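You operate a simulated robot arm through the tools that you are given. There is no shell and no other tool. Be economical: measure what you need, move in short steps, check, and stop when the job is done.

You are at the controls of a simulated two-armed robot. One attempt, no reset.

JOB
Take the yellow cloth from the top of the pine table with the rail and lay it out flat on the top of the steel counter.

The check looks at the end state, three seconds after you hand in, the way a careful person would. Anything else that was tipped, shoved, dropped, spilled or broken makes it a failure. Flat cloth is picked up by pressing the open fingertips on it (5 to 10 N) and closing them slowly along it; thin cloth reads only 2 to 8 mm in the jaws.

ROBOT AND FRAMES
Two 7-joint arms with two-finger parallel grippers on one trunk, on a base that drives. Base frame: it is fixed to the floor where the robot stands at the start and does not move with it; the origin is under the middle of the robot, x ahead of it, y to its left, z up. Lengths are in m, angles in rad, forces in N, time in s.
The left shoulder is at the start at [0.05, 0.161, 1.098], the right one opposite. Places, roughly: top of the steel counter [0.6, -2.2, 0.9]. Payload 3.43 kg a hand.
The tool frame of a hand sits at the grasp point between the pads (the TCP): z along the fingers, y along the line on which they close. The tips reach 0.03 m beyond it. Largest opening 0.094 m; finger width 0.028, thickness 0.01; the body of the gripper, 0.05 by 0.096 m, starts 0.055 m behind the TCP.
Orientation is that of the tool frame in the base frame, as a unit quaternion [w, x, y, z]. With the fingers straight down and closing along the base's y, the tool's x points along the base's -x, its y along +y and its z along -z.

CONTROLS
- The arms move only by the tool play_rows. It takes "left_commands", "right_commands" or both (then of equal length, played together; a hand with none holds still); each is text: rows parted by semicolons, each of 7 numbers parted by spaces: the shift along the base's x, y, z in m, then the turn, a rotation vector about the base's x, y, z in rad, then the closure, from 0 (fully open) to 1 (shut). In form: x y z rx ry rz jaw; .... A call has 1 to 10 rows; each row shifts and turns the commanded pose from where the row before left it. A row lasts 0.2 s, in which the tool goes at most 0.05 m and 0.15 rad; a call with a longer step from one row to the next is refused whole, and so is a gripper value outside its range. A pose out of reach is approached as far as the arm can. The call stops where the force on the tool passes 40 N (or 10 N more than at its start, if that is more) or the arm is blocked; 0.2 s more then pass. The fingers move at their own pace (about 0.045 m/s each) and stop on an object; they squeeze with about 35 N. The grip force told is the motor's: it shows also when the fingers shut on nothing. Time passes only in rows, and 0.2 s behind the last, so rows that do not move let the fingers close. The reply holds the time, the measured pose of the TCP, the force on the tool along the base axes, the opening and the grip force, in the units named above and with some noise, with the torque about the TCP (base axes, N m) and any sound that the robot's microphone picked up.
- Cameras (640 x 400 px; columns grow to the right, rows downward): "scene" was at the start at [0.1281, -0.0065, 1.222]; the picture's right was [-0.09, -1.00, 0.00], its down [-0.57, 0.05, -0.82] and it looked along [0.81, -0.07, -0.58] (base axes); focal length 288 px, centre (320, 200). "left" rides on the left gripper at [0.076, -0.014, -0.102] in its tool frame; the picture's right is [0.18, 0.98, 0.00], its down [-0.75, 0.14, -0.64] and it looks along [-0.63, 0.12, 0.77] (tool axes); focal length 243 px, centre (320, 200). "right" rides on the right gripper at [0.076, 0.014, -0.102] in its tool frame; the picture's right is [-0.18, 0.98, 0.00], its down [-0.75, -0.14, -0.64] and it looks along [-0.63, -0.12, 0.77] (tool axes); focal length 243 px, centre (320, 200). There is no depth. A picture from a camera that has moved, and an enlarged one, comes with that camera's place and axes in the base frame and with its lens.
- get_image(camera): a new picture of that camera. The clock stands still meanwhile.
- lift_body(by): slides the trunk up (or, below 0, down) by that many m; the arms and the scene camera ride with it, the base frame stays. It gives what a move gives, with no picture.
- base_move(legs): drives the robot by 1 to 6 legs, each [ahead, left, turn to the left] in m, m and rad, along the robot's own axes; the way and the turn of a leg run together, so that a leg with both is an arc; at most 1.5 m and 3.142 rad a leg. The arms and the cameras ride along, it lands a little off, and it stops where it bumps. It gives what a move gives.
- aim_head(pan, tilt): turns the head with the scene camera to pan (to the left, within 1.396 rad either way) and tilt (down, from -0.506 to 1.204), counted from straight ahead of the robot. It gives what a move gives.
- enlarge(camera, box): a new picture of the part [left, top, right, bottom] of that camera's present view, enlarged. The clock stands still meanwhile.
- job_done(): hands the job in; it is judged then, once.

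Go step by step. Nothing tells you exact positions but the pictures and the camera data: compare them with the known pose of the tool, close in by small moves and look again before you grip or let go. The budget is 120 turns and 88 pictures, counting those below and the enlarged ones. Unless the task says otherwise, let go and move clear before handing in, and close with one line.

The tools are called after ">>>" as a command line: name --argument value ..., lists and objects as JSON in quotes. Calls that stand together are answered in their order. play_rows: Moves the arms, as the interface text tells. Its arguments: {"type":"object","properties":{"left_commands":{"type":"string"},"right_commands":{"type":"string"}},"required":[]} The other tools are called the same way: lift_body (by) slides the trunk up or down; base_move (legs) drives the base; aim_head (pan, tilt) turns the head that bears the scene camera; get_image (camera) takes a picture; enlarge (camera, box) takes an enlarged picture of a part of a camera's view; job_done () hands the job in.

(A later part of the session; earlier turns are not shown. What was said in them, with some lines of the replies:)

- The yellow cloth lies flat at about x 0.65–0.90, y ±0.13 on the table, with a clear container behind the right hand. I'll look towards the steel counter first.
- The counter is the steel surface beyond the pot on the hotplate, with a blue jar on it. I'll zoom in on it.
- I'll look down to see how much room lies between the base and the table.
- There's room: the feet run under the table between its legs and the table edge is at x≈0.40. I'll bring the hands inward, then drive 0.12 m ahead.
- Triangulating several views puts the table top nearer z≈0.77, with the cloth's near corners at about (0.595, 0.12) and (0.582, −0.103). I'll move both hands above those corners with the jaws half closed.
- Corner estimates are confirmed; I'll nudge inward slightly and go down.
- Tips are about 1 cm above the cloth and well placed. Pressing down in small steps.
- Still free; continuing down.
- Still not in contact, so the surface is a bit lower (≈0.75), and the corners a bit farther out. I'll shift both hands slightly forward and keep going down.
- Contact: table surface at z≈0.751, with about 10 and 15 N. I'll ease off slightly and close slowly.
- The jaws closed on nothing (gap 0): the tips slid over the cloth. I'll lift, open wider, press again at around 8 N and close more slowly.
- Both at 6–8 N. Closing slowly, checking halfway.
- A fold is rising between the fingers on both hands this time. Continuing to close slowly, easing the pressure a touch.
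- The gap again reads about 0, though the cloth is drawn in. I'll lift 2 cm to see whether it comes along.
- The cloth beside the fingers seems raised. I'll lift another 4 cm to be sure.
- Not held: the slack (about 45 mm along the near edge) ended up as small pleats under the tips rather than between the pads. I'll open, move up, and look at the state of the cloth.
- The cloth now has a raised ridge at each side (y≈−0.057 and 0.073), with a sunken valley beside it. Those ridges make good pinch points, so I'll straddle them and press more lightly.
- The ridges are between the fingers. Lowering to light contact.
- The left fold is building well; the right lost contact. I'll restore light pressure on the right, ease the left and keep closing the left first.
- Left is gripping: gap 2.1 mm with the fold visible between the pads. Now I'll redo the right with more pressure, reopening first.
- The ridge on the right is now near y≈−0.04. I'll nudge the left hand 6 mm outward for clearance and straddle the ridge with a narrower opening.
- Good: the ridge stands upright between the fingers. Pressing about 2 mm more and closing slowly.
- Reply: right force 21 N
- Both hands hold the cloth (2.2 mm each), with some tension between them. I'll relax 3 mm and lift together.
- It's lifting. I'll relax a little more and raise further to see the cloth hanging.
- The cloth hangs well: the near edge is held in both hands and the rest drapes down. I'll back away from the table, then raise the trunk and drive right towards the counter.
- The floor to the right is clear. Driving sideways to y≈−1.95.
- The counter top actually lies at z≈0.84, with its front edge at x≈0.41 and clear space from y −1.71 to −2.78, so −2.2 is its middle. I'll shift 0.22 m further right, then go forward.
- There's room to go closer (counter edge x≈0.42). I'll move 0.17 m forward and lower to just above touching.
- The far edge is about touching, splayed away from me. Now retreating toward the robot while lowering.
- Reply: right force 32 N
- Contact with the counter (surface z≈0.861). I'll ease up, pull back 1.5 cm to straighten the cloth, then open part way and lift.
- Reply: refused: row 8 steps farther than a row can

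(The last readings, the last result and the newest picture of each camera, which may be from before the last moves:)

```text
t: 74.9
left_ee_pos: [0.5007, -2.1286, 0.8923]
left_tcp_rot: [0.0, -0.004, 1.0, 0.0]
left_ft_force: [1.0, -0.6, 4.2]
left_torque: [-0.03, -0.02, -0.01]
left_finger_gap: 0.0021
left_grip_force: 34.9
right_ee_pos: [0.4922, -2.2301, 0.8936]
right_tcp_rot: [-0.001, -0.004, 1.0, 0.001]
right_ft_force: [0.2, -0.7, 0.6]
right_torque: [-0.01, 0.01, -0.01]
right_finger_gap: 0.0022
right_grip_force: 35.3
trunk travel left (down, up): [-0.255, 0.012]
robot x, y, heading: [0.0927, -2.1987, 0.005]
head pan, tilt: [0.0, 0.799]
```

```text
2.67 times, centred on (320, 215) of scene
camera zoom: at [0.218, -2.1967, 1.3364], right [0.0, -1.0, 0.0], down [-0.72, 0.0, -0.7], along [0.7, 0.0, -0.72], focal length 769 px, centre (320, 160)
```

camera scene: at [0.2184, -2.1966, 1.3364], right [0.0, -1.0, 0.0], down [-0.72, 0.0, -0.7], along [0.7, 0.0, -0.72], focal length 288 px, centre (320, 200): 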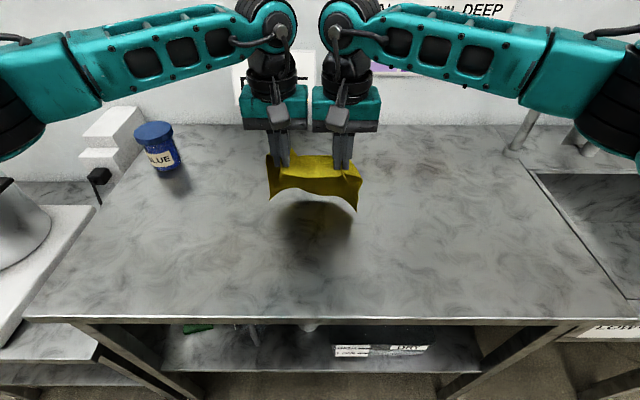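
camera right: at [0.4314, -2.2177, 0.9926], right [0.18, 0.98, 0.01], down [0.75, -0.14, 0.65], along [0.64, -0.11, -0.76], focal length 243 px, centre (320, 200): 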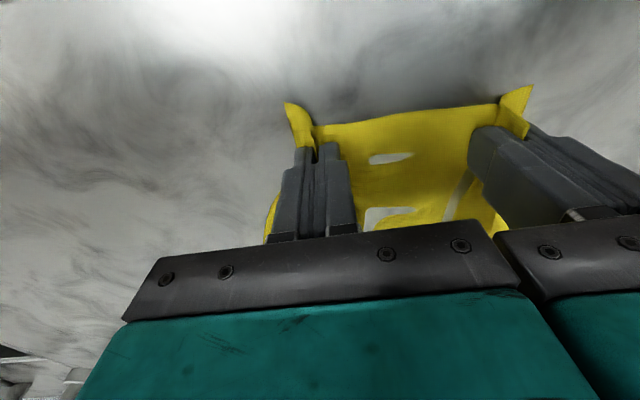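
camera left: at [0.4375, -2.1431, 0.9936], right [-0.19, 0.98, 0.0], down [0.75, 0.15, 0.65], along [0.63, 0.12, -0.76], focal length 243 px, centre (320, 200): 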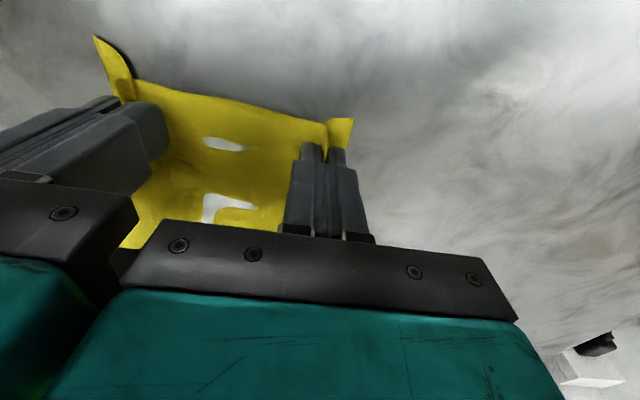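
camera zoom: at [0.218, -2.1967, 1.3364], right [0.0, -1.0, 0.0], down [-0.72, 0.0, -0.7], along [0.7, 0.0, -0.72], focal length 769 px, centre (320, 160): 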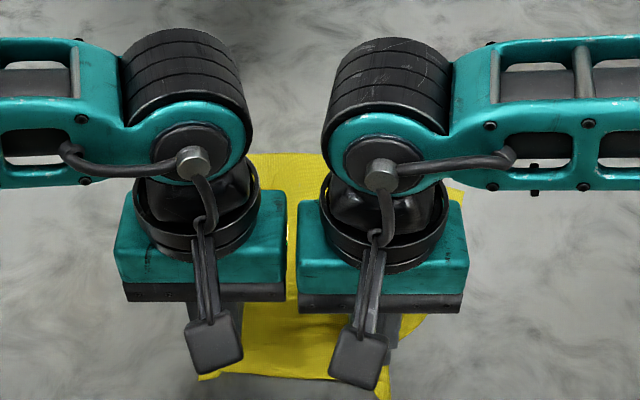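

The step was refused as too long; I'll release with shorter steps.

>>> play_rows --left_commands "0 0 0 0 0 0 0.9; 0 0 0 0 0 0 0.8; 0 0 0 0 0 0 0.7; 0 0 0 0 0 0 0.7; 0 0 0.02 0 0 0 0.7; 0 0 0.04 0 0 0 0.7; 0 0 0.04 0 0 0 0.7; 0 0.03 0.03 0 0 0 0.7; 0 0.05 0 0 0 0 0.7; 0 0.05 0 0 0 0 0.7" --right_commands "0 0 0 0 0 0 0.9; 0 0 0 0 0 0 0.8; 0 0 0 0 0 0 0.7; 0 0 0 0 0 0 0.7; 0 0 0.02 0 0 0 0.7; 0 0 0.04 0 0 0 0.7; 0 0 0.04 0 0 0 0.7; 0 -0.03 0.03 0 0 0 0.7; 0 -0.05 0 0 0 0 0.7; 0 -0.05 0 0 0 0 0.7"

>>> enlarge --camera "scene" --box '[200, 140, 440, 290]'

```text
t: 77.1
left_ee_pos: [0.5005, -1.9978, 1.0212]
left_tcp_rot: [0.001, -0.002, 1.0, 0.0]
left_ft_force: [0.2, 0.2, 0.2]
left_torque: [0.0, 0.0, -0.02]
left_finger_gap: 0.0281
left_grip_force: 0.1
right_ee_pos: [0.4919, -2.3601, 1.0238]
right_tcp_rot: [0.0, -0.003, 1.0, 0.0]
right_ft_force: [-0.1, 0.4, -0.4]
right_torque: [0.04, -0.02, 0.03]
right_finger_gap: 0.0281
right_grip_force: 0.0
trunk travel left (down, up): [-0.255, 0.012]
robot x, y, heading: [0.097, -2.1993, 0.005]
head pan, tilt: [0.0, 0.799]
```

```text
2.67 times, centred on (320, 215) of scene
camera zoom: at [0.2176, -2.1966, 1.3366], right [0.0, -1.0, 0.0], down [-0.72, 0.0, -0.7], along [0.7, 0.0, -0.72], focal length 769 px, centre (320, 160)
```

zoom: 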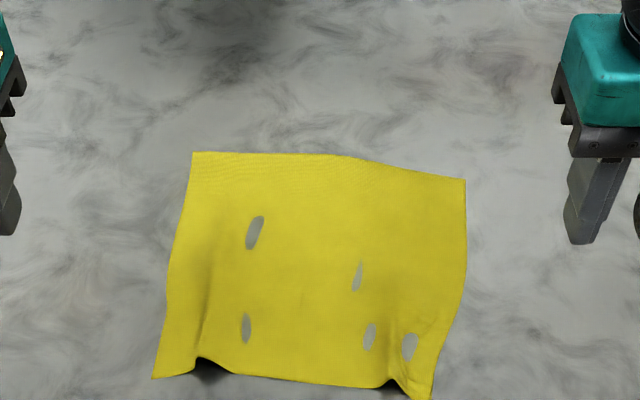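

Laid out nicely; only two small bumps remain at the near edge where it was pinched. I'll smooth them by pressing the closed fingertips on each flap and dragging outward.

>>> play_rows --left_commands "0 -0.04 0 0 0 0 1; -0.006 -0.04 0 0 0 0 1; 0 -0.022 -0.03 0 0 0 1; 0 0 -0.045 0 0 0 1; 0 0 -0.045 0 0 0 1; 0 0 -0.006 0 0 0 1; 0 0 0 0 0 0 1" --right_commands "0 0.04 0 0 0 0 1; -0.010 0.04 0 0 0 0 1; 0 0.023 -0.03 0 0 0 1; 0 0 -0.045 0 0 0 1; 0 0 -0.045 0 0 0 1; 0 0 -0.006 0 0 0 1; 0 0 0 0 0 0 1"

>>> enlarge --camera "left" --box '[160, 80, 480, 280]'

>>> enlarge --camera "right" --box '[160, 80, 480, 280]'

```text
t: 78.7
left_ee_pos: [0.4941, -2.1003, 0.8978]
left_tcp_rot: [0.0, -0.002, 1.0, 0.0]
left_ft_force: [0.5, 0.5, -0.3]
left_torque: [-0.01, -0.02, 0.0]
left_finger_gap: 0.0
left_grip_force: 32.5
right_ee_pos: [0.4827, -2.2593, 0.8972]
right_tcp_rot: [0.0, -0.002, 1.0, 0.0]
right_ft_force: [-0.5, 0.6, 0.1]
right_torque: [-0.02, 0.01, 0.01]
right_finger_gap: 0.0
right_grip_force: 33.3
trunk travel left (down, up): [-0.255, 0.012]
robot x, y, heading: [0.0979, -2.2036, 0.002]
head pan, tilt: [0.0, 0.799]
```

```text
2.00 times, centred on (320, 180) of left
camera zoom: at [0.4172, -2.1149, 0.999], right [-0.19, 0.98, 0.0], down [0.75, 0.14, 0.64], along [0.63, 0.12, -0.77], focal length 485 px, centre (320, 240)
```

zoom: 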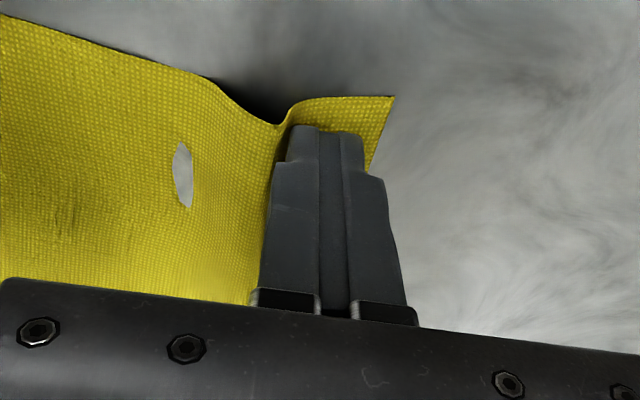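

```text
2.00 times, centred on (320, 180) of right
camera zoom: at [0.4062, -2.2453, 0.9992], right [0.18, 0.98, 0.0], down [0.75, -0.14, 0.64], along [0.63, -0.12, -0.77], focal length 485 px, centre (320, 240)
```

zoom: 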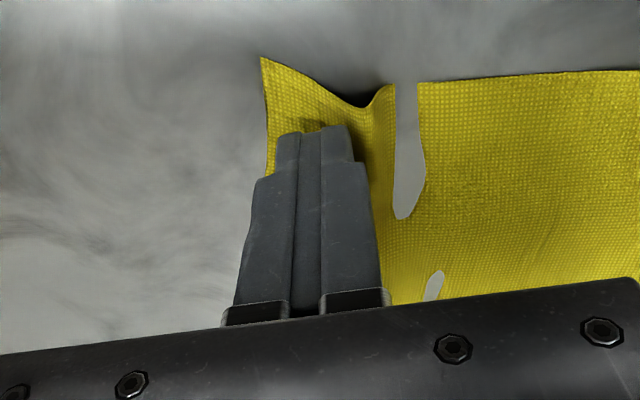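

Both tips stand on the flaps, just outside the bumps. Lowering to light contact.

>>> play_rows --left_commands "0 0 -0.004 0 0 0 1; 0 0 -0.002 0 0 0 1; 0 0 -0.001 0 0 0 1; 0 0 0 0 0 0 1" --right_commands "0 0 -0.004 0 0 0 1; 0 0 -0.002 0 0 0 1; 0 0 -0.001 0 0 0 1; 0 0 0 0 0 0 1"

```text
t: 79.7
left_ee_pos: [0.4946, -2.1024, 0.8913]
left_tcp_rot: [0.003, -0.003, 1.0, -0.001]
left_ft_force: [-1.0, 2.5, 26.6]
left_torque: [0.16, 0.19, 0.02]
left_finger_gap: 0.0001
left_grip_force: 32.9
right_ee_pos: [0.4817, -2.259, 0.8923]
right_tcp_rot: [0.002, -0.003, 1.0, 0.0]
right_ft_force: [0.2, -0.3, -0.9]
right_torque: [-0.02, 0.0, 0.03]
right_finger_gap: 0.0001
right_grip_force: 33.0
trunk travel left (down, up): [-0.255, 0.012]
robot x, y, heading: [0.0924, -2.1978, -0.003]
head pan, tilt: [0.0, 0.799]
```

>>> play_rows --left_commands "0 0 0.0015 0 0 0 1; 0 0 0 0 0 0 1" --right_commands "0 0 -0.002 0 0 0 1; 0 0 0 0 0 0 1"

```text
t: 80.3
left_ee_pos: [0.494, -2.0995, 0.8908]
left_tcp_rot: [0.001, -0.004, 1.0, 0.0]
left_ft_force: [3.1, -0.4, 16.4]
left_torque: [0.02, 0.01, -0.01]
left_finger_gap: 0.0002
left_grip_force: 33.4
right_ee_pos: [0.4819, -2.2582, 0.8906]
right_tcp_rot: [0.002, -0.002, 1.0, 0.001]
right_ft_force: [-2.5, -1.7, 22.2]
right_torque: [-0.15, 0.19, 0.02]
right_finger_gap: 0.0002
right_grip_force: 32.5
trunk travel left (down, up): [-0.255, 0.012]
robot x, y, heading: [0.0965, -2.2003, 0.006]
head pan, tilt: [0.0, 0.799]
```

Easing off slightly and dragging outward, slowly.

>>> play_rows --left_commands "0 0 0.0005 0 0 0 1; -0.001 0.004 0 0 0 0 1; -0.001 0.004 0 0 0 0 1; -0.001 0.004 0 0 0 0 1; 0 0.004 0 0 0 0 1; 0 0.004 0 0 0 0 1; 0 0 0 0 0 0 1" --right_commands "0 0 0.001 0 0 0 1; -0.001 -0.004 0 0 0 0 1; 0 -0.004 0 0 0 0 1; 0 -0.004 0 0 0 0 1; 0 -0.004 0 0 0 0 1; 0 -0.004 0 0 0 0 1; 0 0 0 0 0 0 1"

>>> enlarge --camera "left" --box '[0, 0, 480, 300]'

>>> enlarge --camera "right" --box '[160, 0, 640, 300]'

```text
t: 81.9
left_ee_pos: [0.4906, -2.082, 0.8916]
left_tcp_rot: [0.002, -0.003, 1.0, 0.0]
left_ft_force: [0.1, -2.9, 13.2]
left_torque: [-0.07, 0.06, -0.02]
left_finger_gap: 0.0001
left_grip_force: 33.2
right_ee_pos: [0.4799, -2.277, 0.8916]
right_tcp_rot: [0.001, -0.003, 1.0, 0.001]
right_ft_force: [0.1, 4.6, 26.6]
right_torque: [0.14, 0.16, -0.01]
right_finger_gap: 0.0001
right_grip_force: 33.6
trunk travel left (down, up): [-0.255, 0.012]
robot x, y, heading: [0.0936, -2.1973, 0.004]
head pan, tilt: [0.0, 0.799]
```

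```text
1.33 times, centred on (240, 150) of left
camera zoom: at [0.4141, -2.0954, 0.9937], right [-0.19, 0.98, 0.0], down [0.75, 0.15, 0.64], along [0.63, 0.12, -0.76], focal length 324 px, centre (427, 267)
```

zoom: 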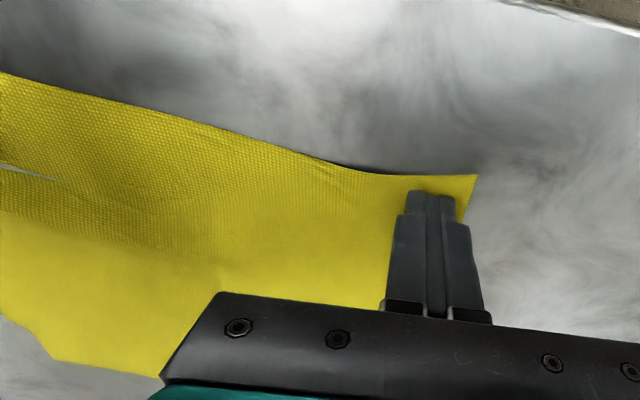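

```text
1.33 times, centred on (400, 150) of right
camera zoom: at [0.4034, -2.2654, 0.9928], right [0.18, 0.98, 0.0], down [0.75, -0.14, 0.64], along [0.63, -0.11, -0.76], focal length 324 px, centre (213, 267)
```

zoom: 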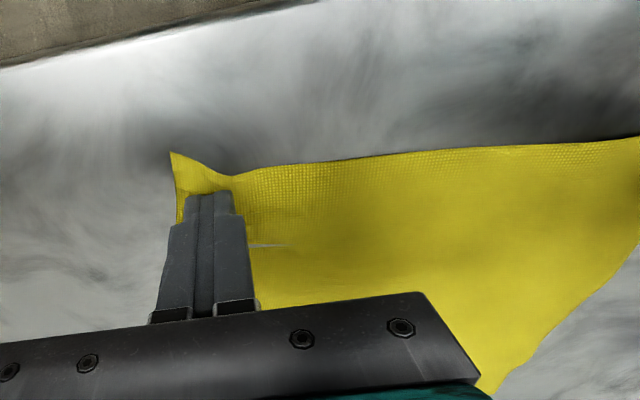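

Both bumps are nearly gone. A little more outward, then straight up and clear.

>>> play_rows --left_commands "0 0.003 0 0 0 0 1; 0 0.003 0 0 0 0 1; 0 0 0.01 0 0 0 1; 0 0 0.04 0 0 0 1; 0 0 0.045 0 0 0 1; 0 0.03 0.03 0 0 0 1; 0 0.045 0 0 0 0 1; 0 0.045 0 0 0 0 1" --right_commands "0 -0.003 0 0 0 0 1; 0 -0.003 0 0 0 0 1; 0 0 0.01 0 0 0 1; 0 0 0.04 0 0 0 1; 0 0 0.045 0 0 0 1; 0 -0.03 0.03 0 0 0 1; 0 -0.045 0 0 0 0 1; 0 -0.045 0 0 0 0 1"

>>> enlarge --camera "scene" --box '[200, 140, 440, 290]'

```text
t: 83.7
left_ee_pos: [0.4913, -1.9557, 1.0167]
left_tcp_rot: [0.001, -0.001, 1.0, 0.0]
left_ft_force: [1.1, -0.2, 0.0]
left_torque: [-0.01, -0.04, 0.01]
left_finger_gap: 0.0
left_grip_force: 32.8
right_ee_pos: [0.4801, -2.403, 1.0151]
right_tcp_rot: [0.0, -0.003, 1.0, 0.0]
right_ft_force: [-0.1, -0.2, -0.1]
right_torque: [0.03, 0.01, 0.01]
right_finger_gap: 0.0
right_grip_force: 33.6
trunk travel left (down, up): [-0.255, 0.012]
robot x, y, heading: [0.0968, -2.1978, 0.006]
head pan, tilt: [0.0, 0.799]
```

```text
2.67 times, centred on (320, 215) of scene
camera zoom: at [0.2176, -2.1967, 1.3366], right [0.0, -1.0, 0.0], down [-0.72, 0.0, -0.7], along [0.7, 0.0, -0.72], focal length 769 px, centre (320, 160)
```

zoom: 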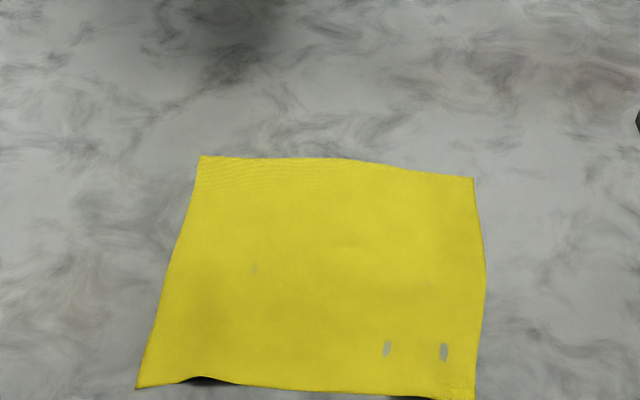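

The cloth lies flat. One full view to check the near edge and surroundings.

>>> aim_head --pan 0.0 --tilt 0.95

>>> enlarge --camera "scene" --box '[160, 80, 480, 280]'

>>> get_image --camera "scene"

```text
t: 84.4
left_ee_pos: [0.4909, -1.9556, 1.0163]
left_tcp_rot: [0.0, -0.002, 1.0, 0.0]
left_ft_force: [-0.1, 0.7, 0.2]
left_torque: [-0.02, 0.01, 0.02]
left_finger_gap: 0.0
left_grip_force: 33.3
right_ee_pos: [0.4815, -2.4027, 1.0141]
right_tcp_rot: [0.001, -0.003, 1.0, 0.0]
right_ft_force: [0.1, -0.5, 0.5]
right_torque: [-0.01, 0.0, 0.02]
right_finger_gap: 0.0
right_grip_force: 33.2
trunk travel left (down, up): [-0.255, 0.012]
robot x, y, heading: [0.0982, -2.1994, 0.001]
head pan, tilt: [0.0, 0.949]
```

```text
2.00 times, centred on (320, 180) of scene
camera zoom: at [0.2103, -2.1966, 1.3249], right [0.0, -1.0, 0.0], down [-0.81, 0.0, -0.58], along [0.58, 0.0, -0.81], focal length 576 px, centre (320, 240)
```

zoom: 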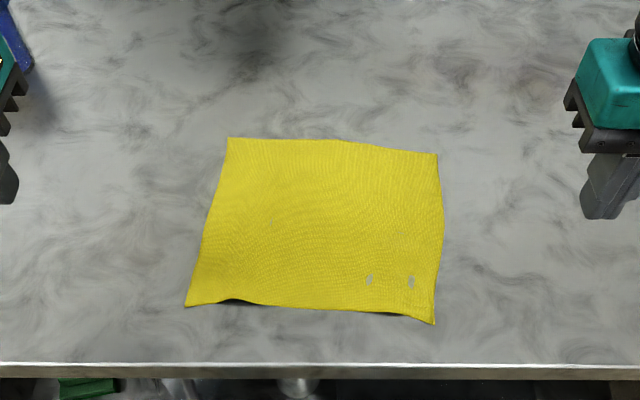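

```text
21 pictures are left
camera scene: at [0.2103, -2.1966, 1.3249], right [0.0, -1.0, 0.0], down [-0.81, 0.0, -0.58], along [0.58, 0.0, -0.81], focal length 288 px, centre (320, 200)
```

scene: 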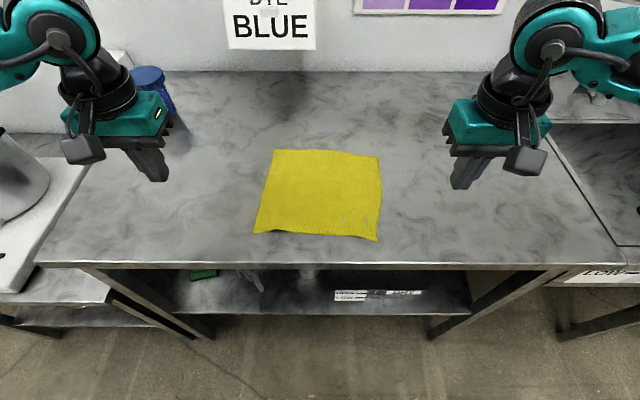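

The cloth is laid out fully on the counter, flat, hands clear and nothing else touched. Handing in.

>>> job_done

```text
The job is handed in.
```

The yellow cloth is spread out flat on the steel counter, with only a very slight lift at its near-left edge. Both hands have let go and are clear, and I saw nothing else knocked or moved.
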